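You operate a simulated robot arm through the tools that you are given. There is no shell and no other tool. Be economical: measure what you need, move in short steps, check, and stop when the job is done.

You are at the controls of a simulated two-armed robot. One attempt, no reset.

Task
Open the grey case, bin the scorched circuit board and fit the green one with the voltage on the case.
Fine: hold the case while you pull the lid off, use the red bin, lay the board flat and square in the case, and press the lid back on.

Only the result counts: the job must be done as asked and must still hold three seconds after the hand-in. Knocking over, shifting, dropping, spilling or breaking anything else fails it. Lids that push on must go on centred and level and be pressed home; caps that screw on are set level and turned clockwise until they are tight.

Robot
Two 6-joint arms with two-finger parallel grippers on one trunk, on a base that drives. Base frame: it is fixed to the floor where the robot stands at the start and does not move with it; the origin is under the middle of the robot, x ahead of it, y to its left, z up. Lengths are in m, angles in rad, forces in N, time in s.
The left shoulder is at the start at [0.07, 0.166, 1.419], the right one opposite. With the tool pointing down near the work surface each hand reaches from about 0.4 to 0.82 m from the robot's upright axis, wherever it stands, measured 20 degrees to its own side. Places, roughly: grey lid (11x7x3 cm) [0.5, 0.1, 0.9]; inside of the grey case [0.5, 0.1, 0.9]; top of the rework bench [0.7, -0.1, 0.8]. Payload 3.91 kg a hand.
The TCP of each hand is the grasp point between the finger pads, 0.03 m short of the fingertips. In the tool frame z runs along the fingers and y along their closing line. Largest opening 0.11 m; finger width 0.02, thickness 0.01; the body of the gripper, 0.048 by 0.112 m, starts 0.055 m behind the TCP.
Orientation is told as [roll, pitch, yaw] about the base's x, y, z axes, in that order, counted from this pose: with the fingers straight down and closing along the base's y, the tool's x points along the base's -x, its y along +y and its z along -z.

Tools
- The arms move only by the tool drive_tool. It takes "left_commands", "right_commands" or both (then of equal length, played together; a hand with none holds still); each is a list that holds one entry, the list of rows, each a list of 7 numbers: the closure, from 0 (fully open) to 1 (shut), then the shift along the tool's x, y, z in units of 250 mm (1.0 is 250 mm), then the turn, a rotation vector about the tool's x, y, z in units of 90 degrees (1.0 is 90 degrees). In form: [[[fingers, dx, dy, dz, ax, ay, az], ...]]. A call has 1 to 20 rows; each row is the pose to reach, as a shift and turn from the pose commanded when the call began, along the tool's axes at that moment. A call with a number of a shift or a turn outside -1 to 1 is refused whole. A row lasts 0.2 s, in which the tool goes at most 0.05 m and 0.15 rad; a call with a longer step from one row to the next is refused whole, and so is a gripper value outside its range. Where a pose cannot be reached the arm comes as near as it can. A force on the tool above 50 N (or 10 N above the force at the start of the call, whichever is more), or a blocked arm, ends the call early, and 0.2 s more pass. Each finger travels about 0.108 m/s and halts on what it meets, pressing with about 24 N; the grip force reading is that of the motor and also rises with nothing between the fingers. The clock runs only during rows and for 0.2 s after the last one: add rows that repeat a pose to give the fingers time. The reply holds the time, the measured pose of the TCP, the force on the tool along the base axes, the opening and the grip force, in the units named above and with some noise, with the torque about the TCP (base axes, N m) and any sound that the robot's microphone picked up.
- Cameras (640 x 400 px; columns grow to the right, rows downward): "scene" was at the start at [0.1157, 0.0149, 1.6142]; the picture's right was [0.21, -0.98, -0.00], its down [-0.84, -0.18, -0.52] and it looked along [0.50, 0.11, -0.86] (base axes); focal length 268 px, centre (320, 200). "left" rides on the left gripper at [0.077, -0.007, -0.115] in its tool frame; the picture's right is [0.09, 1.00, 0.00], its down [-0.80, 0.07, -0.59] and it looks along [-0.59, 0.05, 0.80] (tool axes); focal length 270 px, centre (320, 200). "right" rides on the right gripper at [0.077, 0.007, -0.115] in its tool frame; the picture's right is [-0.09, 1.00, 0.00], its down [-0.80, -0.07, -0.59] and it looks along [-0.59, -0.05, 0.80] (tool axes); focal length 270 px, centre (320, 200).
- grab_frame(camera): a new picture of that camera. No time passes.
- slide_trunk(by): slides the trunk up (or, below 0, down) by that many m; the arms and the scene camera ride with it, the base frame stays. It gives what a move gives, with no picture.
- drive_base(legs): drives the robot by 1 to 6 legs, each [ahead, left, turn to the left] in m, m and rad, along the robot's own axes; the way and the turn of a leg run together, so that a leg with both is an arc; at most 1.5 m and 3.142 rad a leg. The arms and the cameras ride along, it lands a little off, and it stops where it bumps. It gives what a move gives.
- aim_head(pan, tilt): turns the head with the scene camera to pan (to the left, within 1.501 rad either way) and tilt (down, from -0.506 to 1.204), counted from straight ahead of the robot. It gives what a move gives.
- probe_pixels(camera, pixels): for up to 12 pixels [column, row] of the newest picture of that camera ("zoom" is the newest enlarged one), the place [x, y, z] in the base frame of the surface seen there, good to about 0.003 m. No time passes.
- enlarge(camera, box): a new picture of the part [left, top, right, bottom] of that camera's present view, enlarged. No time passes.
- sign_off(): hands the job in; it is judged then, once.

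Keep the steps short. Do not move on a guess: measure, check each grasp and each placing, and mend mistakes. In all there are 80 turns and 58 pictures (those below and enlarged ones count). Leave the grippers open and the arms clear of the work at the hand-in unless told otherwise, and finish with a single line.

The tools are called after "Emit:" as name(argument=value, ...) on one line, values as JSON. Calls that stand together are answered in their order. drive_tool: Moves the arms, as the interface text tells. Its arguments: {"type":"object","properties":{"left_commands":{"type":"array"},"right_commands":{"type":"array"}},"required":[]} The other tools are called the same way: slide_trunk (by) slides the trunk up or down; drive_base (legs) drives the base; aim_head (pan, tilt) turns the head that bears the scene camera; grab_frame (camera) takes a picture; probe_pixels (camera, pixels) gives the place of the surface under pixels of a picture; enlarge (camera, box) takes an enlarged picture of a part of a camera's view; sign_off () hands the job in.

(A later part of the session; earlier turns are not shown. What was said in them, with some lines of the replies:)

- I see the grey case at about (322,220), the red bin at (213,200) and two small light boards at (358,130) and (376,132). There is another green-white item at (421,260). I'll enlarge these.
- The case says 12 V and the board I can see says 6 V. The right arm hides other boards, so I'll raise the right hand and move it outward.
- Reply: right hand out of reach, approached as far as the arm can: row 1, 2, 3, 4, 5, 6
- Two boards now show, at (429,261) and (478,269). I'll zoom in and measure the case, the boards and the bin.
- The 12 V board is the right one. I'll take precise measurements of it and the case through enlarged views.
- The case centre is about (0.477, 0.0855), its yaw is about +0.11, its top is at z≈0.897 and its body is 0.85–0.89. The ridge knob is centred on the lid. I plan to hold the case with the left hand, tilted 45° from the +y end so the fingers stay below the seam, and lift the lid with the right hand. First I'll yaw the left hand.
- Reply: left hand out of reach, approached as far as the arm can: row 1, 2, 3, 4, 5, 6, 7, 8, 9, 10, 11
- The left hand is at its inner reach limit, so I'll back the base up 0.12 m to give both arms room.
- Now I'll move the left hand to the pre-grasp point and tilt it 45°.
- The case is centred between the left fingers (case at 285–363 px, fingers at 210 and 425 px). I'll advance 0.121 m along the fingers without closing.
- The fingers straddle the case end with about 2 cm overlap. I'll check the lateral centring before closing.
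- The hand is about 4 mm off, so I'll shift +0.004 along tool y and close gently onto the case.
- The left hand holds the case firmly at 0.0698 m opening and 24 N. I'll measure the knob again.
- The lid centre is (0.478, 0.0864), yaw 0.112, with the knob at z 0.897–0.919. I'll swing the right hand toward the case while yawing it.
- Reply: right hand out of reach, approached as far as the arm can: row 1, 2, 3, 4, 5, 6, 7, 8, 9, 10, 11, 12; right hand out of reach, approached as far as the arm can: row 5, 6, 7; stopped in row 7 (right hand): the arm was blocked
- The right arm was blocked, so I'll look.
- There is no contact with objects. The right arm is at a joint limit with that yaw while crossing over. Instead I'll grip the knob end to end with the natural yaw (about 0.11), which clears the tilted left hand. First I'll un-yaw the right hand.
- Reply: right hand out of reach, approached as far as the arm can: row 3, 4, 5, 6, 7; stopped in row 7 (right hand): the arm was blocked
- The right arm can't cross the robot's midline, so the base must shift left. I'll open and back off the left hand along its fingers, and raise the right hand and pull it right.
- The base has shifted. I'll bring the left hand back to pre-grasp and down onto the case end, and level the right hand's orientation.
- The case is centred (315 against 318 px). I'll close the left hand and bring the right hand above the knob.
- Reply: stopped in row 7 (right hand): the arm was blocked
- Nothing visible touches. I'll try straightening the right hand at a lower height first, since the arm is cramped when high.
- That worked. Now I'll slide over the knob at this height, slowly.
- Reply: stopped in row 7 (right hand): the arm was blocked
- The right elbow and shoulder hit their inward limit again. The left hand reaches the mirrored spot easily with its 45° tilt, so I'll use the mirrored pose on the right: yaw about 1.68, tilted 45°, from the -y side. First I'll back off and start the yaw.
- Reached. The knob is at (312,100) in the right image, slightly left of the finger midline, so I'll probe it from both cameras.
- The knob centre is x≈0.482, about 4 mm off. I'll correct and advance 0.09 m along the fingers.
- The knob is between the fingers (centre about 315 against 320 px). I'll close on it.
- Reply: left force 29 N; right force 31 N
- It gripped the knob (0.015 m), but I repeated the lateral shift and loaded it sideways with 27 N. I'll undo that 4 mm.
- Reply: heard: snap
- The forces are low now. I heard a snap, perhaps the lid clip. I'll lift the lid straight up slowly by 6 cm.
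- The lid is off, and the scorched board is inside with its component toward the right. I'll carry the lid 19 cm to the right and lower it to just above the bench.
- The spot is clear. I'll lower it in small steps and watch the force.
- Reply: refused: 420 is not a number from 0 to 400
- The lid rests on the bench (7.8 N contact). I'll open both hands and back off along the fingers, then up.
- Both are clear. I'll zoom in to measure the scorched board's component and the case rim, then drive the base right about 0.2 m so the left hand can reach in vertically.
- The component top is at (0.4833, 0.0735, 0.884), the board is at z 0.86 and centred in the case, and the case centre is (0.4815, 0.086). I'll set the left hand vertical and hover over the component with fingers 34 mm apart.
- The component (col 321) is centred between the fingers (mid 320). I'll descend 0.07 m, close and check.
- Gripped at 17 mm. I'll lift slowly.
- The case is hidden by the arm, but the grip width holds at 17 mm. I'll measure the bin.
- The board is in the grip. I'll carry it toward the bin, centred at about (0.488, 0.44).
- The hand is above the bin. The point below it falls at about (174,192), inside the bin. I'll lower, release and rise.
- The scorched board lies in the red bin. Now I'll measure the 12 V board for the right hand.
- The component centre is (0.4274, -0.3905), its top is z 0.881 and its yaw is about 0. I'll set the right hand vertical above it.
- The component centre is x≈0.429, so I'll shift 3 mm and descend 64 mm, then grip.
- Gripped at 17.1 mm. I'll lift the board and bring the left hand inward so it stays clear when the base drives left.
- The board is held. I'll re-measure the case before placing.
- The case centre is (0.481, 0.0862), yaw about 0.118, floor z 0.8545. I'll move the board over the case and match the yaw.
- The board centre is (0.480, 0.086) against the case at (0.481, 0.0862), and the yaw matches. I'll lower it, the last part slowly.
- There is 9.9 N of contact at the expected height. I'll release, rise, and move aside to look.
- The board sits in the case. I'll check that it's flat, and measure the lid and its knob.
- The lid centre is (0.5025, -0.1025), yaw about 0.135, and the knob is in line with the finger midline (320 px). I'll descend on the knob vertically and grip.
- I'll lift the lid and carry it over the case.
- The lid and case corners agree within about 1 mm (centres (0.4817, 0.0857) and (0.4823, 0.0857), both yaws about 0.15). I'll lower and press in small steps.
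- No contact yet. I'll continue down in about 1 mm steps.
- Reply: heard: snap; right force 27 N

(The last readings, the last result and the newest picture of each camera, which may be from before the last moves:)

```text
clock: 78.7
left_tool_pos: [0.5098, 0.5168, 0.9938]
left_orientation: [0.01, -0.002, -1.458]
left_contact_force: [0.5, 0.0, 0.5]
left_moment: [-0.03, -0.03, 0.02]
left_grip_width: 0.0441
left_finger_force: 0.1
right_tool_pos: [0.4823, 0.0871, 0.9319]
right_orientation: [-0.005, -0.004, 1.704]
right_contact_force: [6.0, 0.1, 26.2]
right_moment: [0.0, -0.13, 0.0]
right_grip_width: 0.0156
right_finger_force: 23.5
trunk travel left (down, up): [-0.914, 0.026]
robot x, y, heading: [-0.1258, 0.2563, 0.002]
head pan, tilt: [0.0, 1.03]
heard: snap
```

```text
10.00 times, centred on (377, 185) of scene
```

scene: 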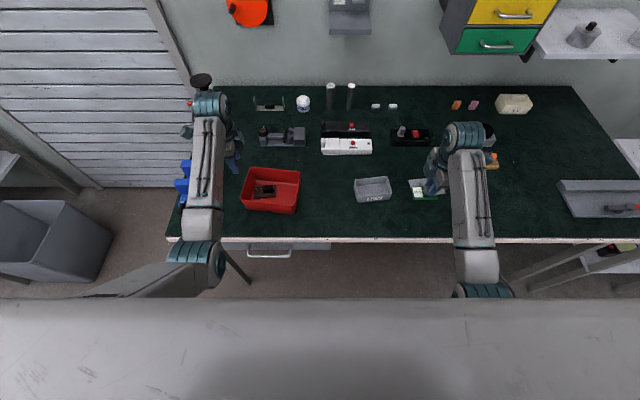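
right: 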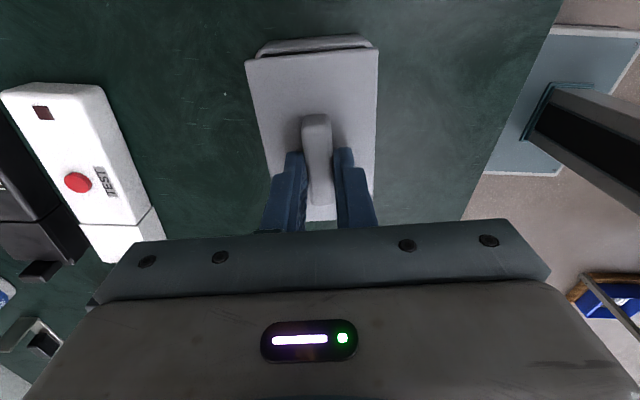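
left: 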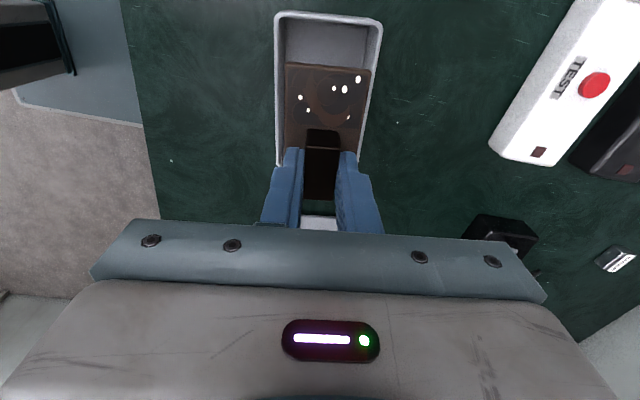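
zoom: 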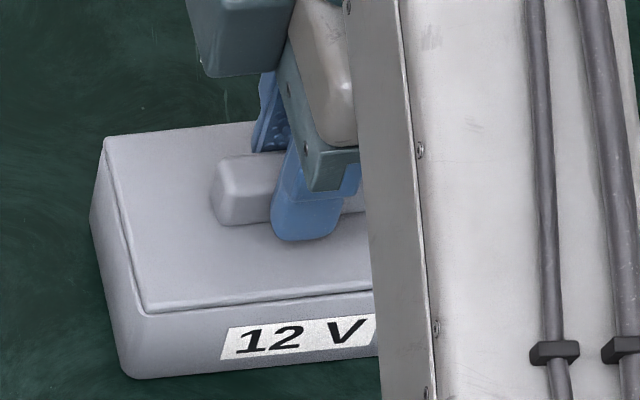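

I heard a snap at 26 N and the lid looks seated. I'll press slightly more, then ease off, release and withdraw up and to the right.

Emit:
drive_tool(right_commands=[[[1, 0, 0, 0.005, 0, 0, 0], [1, 0, 0, 0.005, 0, 0, 0], [1, 0, 0, -0.016, 0, 0, 0], [1, 0, 0, -0.016, 0, 0, 0]]])

Emit:
drive_tool(right_commands=[[[0.7, 0, 0, 0, 0, 0, 0], [0.6, 0, 0, 0, 0, 0, 0], [0.6, 0, 0, 0, 0, 0, 0], [0.6, 0, 0, -0.08, 0, 0, 0], [0.6, 0, 0, -0.18, 0, 0, 0], [0.6, 0.18, 0, -0.18, 0, 0, 0], [0.6, 0.36, 0, -0.18, 0, 0, 0], [0.6, 0.54, 0, -0.18, 0, 0, 0], [0.6, 0.72, 0, -0.18, 0, 0, 0], [0.3, 0.9, 0, -0.18, 0, 0, 0], [0, 0.9, 0, -0.18, 0, 0, 0]]], left_commands=[[[0.6, 0, 0, 0, 0, 0, 0], [0.6, 0, 0, 0, 0, 0, 0], [0.4, 0, 0, 0, 0, 0, 0], [0.2, 0, 0, 0, 0, 0, 0], [0, 0, 0, 0, 0, 0, 0], [0, 0, 0, 0, 0, 0, 0], [0, 0, 0, 0, 0, 0, 0], [0, 0, 0, 0, 0, 0, 0], [0, 0, 0, 0, 0, 0, 0], [0, 0, 0, 0, 0, 0, 0], [0, 0, 0, 0, 0, 0, 0]]])

Emit:
grab_frame(camera="scene")

Emit:
enlarge(camera="scene", box=[345, 165, 409, 205])

```text
clock: 79.7
left_tool_pos: [0.5109, 0.516, 0.992]
left_orientation: [0.008, 0.0, -1.457]
left_contact_force: [-0.9, 0.4, -0.4]
left_moment: [0.0, 0.0, 0.03]
left_grip_width: 0.0442
left_finger_force: 0.0
right_tool_pos: [0.4793, 0.0868, 0.929]
right_orientation: [0.008, -0.006, 1.705]
right_contact_force: [0.0, -0.4, 0.4]
right_moment: [0.01, 0.01, -0.02]
right_grip_width: 0.0148
right_finger_force: 24.1
trunk travel left (down, up): [-0.914, 0.026]
robot x, y, heading: [-0.1201, 0.2573, 0.003]
head pan, tilt: [0.0, 1.03]
heard: snap
```

```text
clock: 82.1
left_tool_pos: [0.5123, 0.5177, 0.9908]
left_orientation: [0.006, -0.003, -1.458]
left_contact_force: [0.6, 0.5, 0.1]
left_moment: [0.0, 0.04, -0.01]
left_grip_width: 0.11
left_finger_force: 0.0
right_tool_pos: [0.5158, -0.1357, 0.9773]
right_orientation: [0.001, -0.003, 1.704]
right_contact_force: [-0.2, -0.5, 0.3]
right_moment: [0.01, -0.02, 0.02]
right_grip_width: 0.11
right_finger_force: 0.0
trunk travel left (down, up): [-0.914, 0.026]
robot x, y, heading: [-0.1236, 0.2588, 0.004]
head pan, tilt: [0.0, 1.03]
```

```text
7 pictures are left
```

scene: 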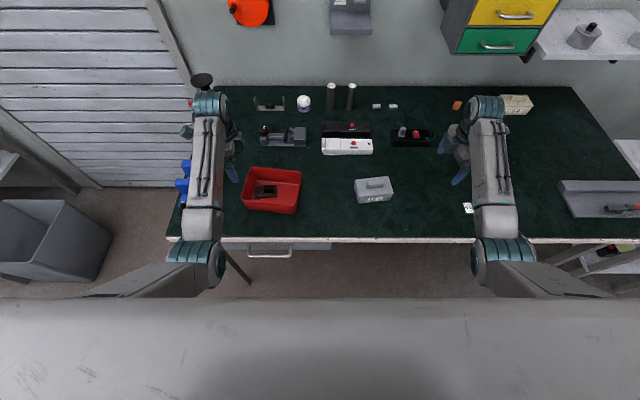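

```text
10.00 times, centred on (377, 185) of scene
```

zoom: 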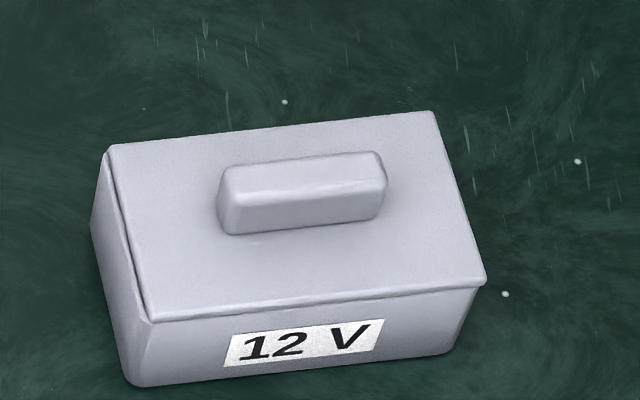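

I heard a second snap. I'll check lid height, level and centring against the case.

Emit:
probe_pixels(camera="zoom", pixels=[[116, 152], [430, 116], [480, 278], [156, 312], [300, 260], [270, 140], [106, 160], [147, 324], [472, 296], [220, 312], [100, 200], [300, 170]])

Emit:
enlarge(camera="scene", box=[353, 172, 377, 187])

Emit:
enlarge(camera="scene", box=[356, 188, 396, 206])

```text
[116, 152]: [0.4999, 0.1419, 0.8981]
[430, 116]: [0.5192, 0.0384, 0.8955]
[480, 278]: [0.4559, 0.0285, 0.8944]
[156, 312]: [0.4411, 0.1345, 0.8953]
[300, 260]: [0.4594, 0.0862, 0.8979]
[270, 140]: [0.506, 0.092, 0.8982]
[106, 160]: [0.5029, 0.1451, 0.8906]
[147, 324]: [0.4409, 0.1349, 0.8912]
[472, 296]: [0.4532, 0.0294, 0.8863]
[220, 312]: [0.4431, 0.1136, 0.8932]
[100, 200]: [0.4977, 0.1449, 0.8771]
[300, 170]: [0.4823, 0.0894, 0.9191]
```

```text
16.00 times, centred on (365, 180) of scene
```

zoom: 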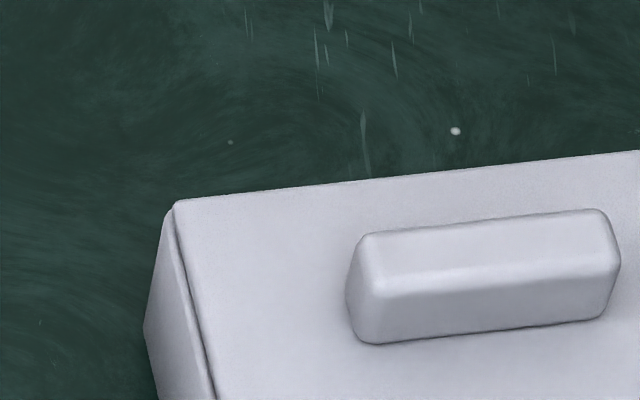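

```text
16.00 times, centred on (376, 197) of scene
```

zoom: 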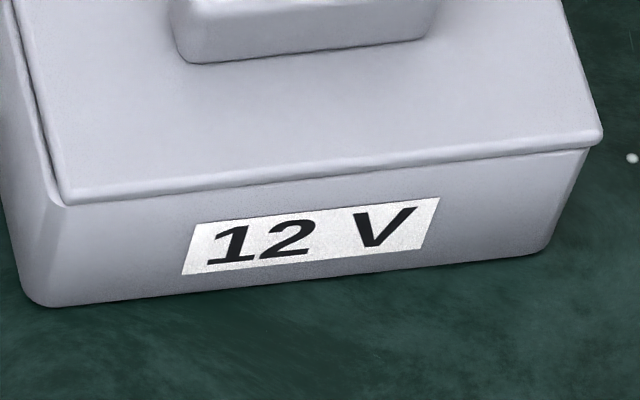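

The lid looks level and within about 1 mm of centred. The second snap could have been a partial release as I eased up. To be sure, I'll press straight down on the knob with closed fingers, with no grip, so nothing can pull it off.

Emit:
drive_tool(right_commands=[[[0.4, -0.18, 0, 0, 0, 0, 0], [0.8, -0.36, 0, 0, 0, 0, 0], [1, -0.54, 0, 0, 0, 0, 0], [1, -0.72, 0, 0, 0, 0, 0], [1, -0.9, 0, 0, 0, 0, 0], [1, -0.9, 0, 0, 0, 0, 0], [1, -0.9, 0, 0.06, 0, 0, 0], [1, -0.9, 0, 0.1, 0, 0, 0], [1, -0.9, 0, 0.108, 0, 0, 0], [1, -0.9, 0, 0.112, 0, 0, 0], [1, -0.9, 0, 0.116, 0, 0, 0], [1, -0.9, 0, 0.12, 0, 0, 0], [1, -0.9, 0, 0.124, 0, 0, 0], [1, -0.9, 0, 0.128, 0, 0, 0], [1, -0.9, 0, 0.132, 0, 0, 0]]])

```text
clock: 85.3
left_tool_pos: [0.5092, 0.5158, 0.9945]
left_orientation: [0.009, -0.001, -1.457]
left_contact_force: [0.2, -0.1, 0.2]
left_moment: [-0.01, 0.0, -0.02]
left_grip_width: 0.11
left_finger_force: 0.1
right_tool_pos: [0.4832, 0.0862, 0.948]
right_orientation: [-0.004, -0.003, 1.705]
right_contact_force: [2.0, -4.7, 23.0]
right_moment: [-0.19, -0.07, 0.0]
right_grip_width: 0.0001
right_finger_force: 23.7
trunk travel left (down, up): [-0.914, 0.026]
robot x, y, heading: [-0.1202, 0.2557, 0.004]
head pan, tilt: [0.0, 1.03]
```

It reads 23 N with no snap. I'll press up to about 42 N, then withdraw straight up.

Emit:
drive_tool(right_commands=[[[1, 0, 0, 0.005, 0, 0, 0], [1, 0, 0, 0.01, 0, 0, 0], [1, 0, 0, 0.014, 0, 0, 0]]])

```text
clock: 86.1
left_tool_pos: [0.5079, 0.5163, 0.9962]
left_orientation: [0.011, -0.002, -1.458]
left_contact_force: [-0.2, -0.5, -0.4]
left_moment: [0.0, -0.01, -0.01]
left_grip_width: 0.11
left_finger_force: 0.2
right_tool_pos: [0.4812, 0.0878, 0.9472]
right_orientation: [-0.01, -0.004, 1.707]
right_contact_force: [7.3, -7.7, 45.1]
right_moment: [-0.26, -0.18, 0.02]
right_grip_width: 0.0001
right_finger_force: 24.1
trunk travel left (down, up): [-0.914, 0.026]
robot x, y, heading: [-0.1231, 0.258, 0.005]
head pan, tilt: [0.0, 1.03]
```

At 45 N it's firm, with no movement, so the lid is home. I'll withdraw, open, and take a last look.

Emit:
drive_tool(right_commands=[[[1, 0, 0, -0.03, 0, 0, 0], [1, 0, 0, -0.12, 0, 0, 0], [1, 0.18, 0, -0.15, 0, 0, 0], [1, 0.36, 0, -0.15, 0, 0, 0], [1, 0.54, 0, -0.15, 0, 0, 0], [0.5, 0.72, 0, -0.15, 0, 0, 0], [0, 0.9, 0, -0.15, 0, 0, 0], [0, 0.9, 0, -0.15, 0, 0, 0], [0, 0.9, 0, -0.15, 0, 0, 0]]])

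Emit:
enlarge(camera="scene", box=[345, 165, 409, 205])

Emit:
grab_frame(camera="scene")

```text
clock: 88.1
left_tool_pos: [0.5114, 0.5174, 0.9924]
left_orientation: [0.006, -0.001, -1.456]
left_contact_force: [0.0, -0.2, 0.1]
left_moment: [0.01, -0.01, -0.01]
left_grip_width: 0.1098
left_finger_force: 0.1
right_tool_pos: [0.5131, -0.1371, 0.9787]
right_orientation: [0.001, -0.005, 1.707]
right_contact_force: [-0.3, 1.1, 0.0]
right_moment: [0.0, 0.01, 0.02]
right_grip_width: 0.1101
right_finger_force: 0.0
trunk travel left (down, up): [-0.914, 0.026]
robot x, y, heading: [-0.1222, 0.2525, 0.006]
head pan, tilt: [0.0, 1.03]
heard: snap
```

```text
10.00 times, centred on (377, 185) of scene
```

zoom: 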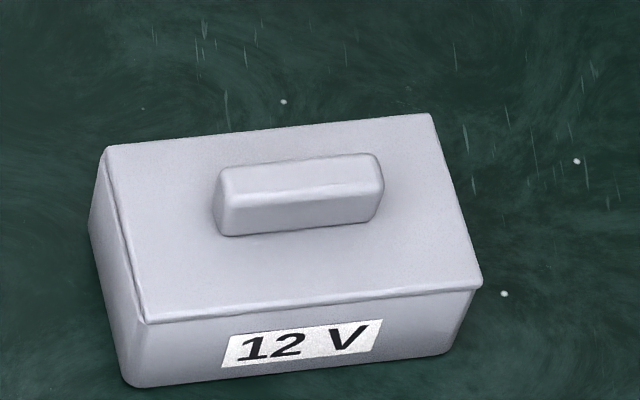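

```text
2 pictures are left
```

scene: 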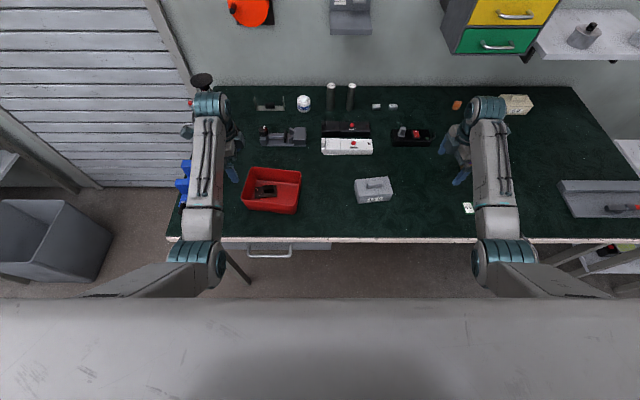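

A new snap came, and the lid now sits flush where a dark gap showed before. I'll do a last numeric check.

Emit:
probe_pixels(camera="zoom", pixels=[[114, 154], [426, 118], [476, 278], [152, 314], [300, 260], [270, 140], [300, 170], [104, 165], [470, 300]])

```text
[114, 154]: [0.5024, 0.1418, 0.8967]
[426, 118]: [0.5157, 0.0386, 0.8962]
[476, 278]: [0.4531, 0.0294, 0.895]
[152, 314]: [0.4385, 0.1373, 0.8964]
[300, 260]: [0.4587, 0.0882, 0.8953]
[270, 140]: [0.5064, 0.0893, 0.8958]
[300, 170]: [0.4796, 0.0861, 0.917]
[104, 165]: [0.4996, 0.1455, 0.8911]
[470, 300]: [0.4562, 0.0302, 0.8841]
```

The lid is level (z 0.895–0.897 all round) and about 1–2 mm lower than before the press. The scorched board is in the red bin, and both hands are open and clear. I'm handing in.

Emit:
sign_off()

```text
The job is handed in.
```

The scorched board is in the red bin, the 12 V green board lies flat in the grey case, and the lid is pressed back on level and within about 1 mm of centred.
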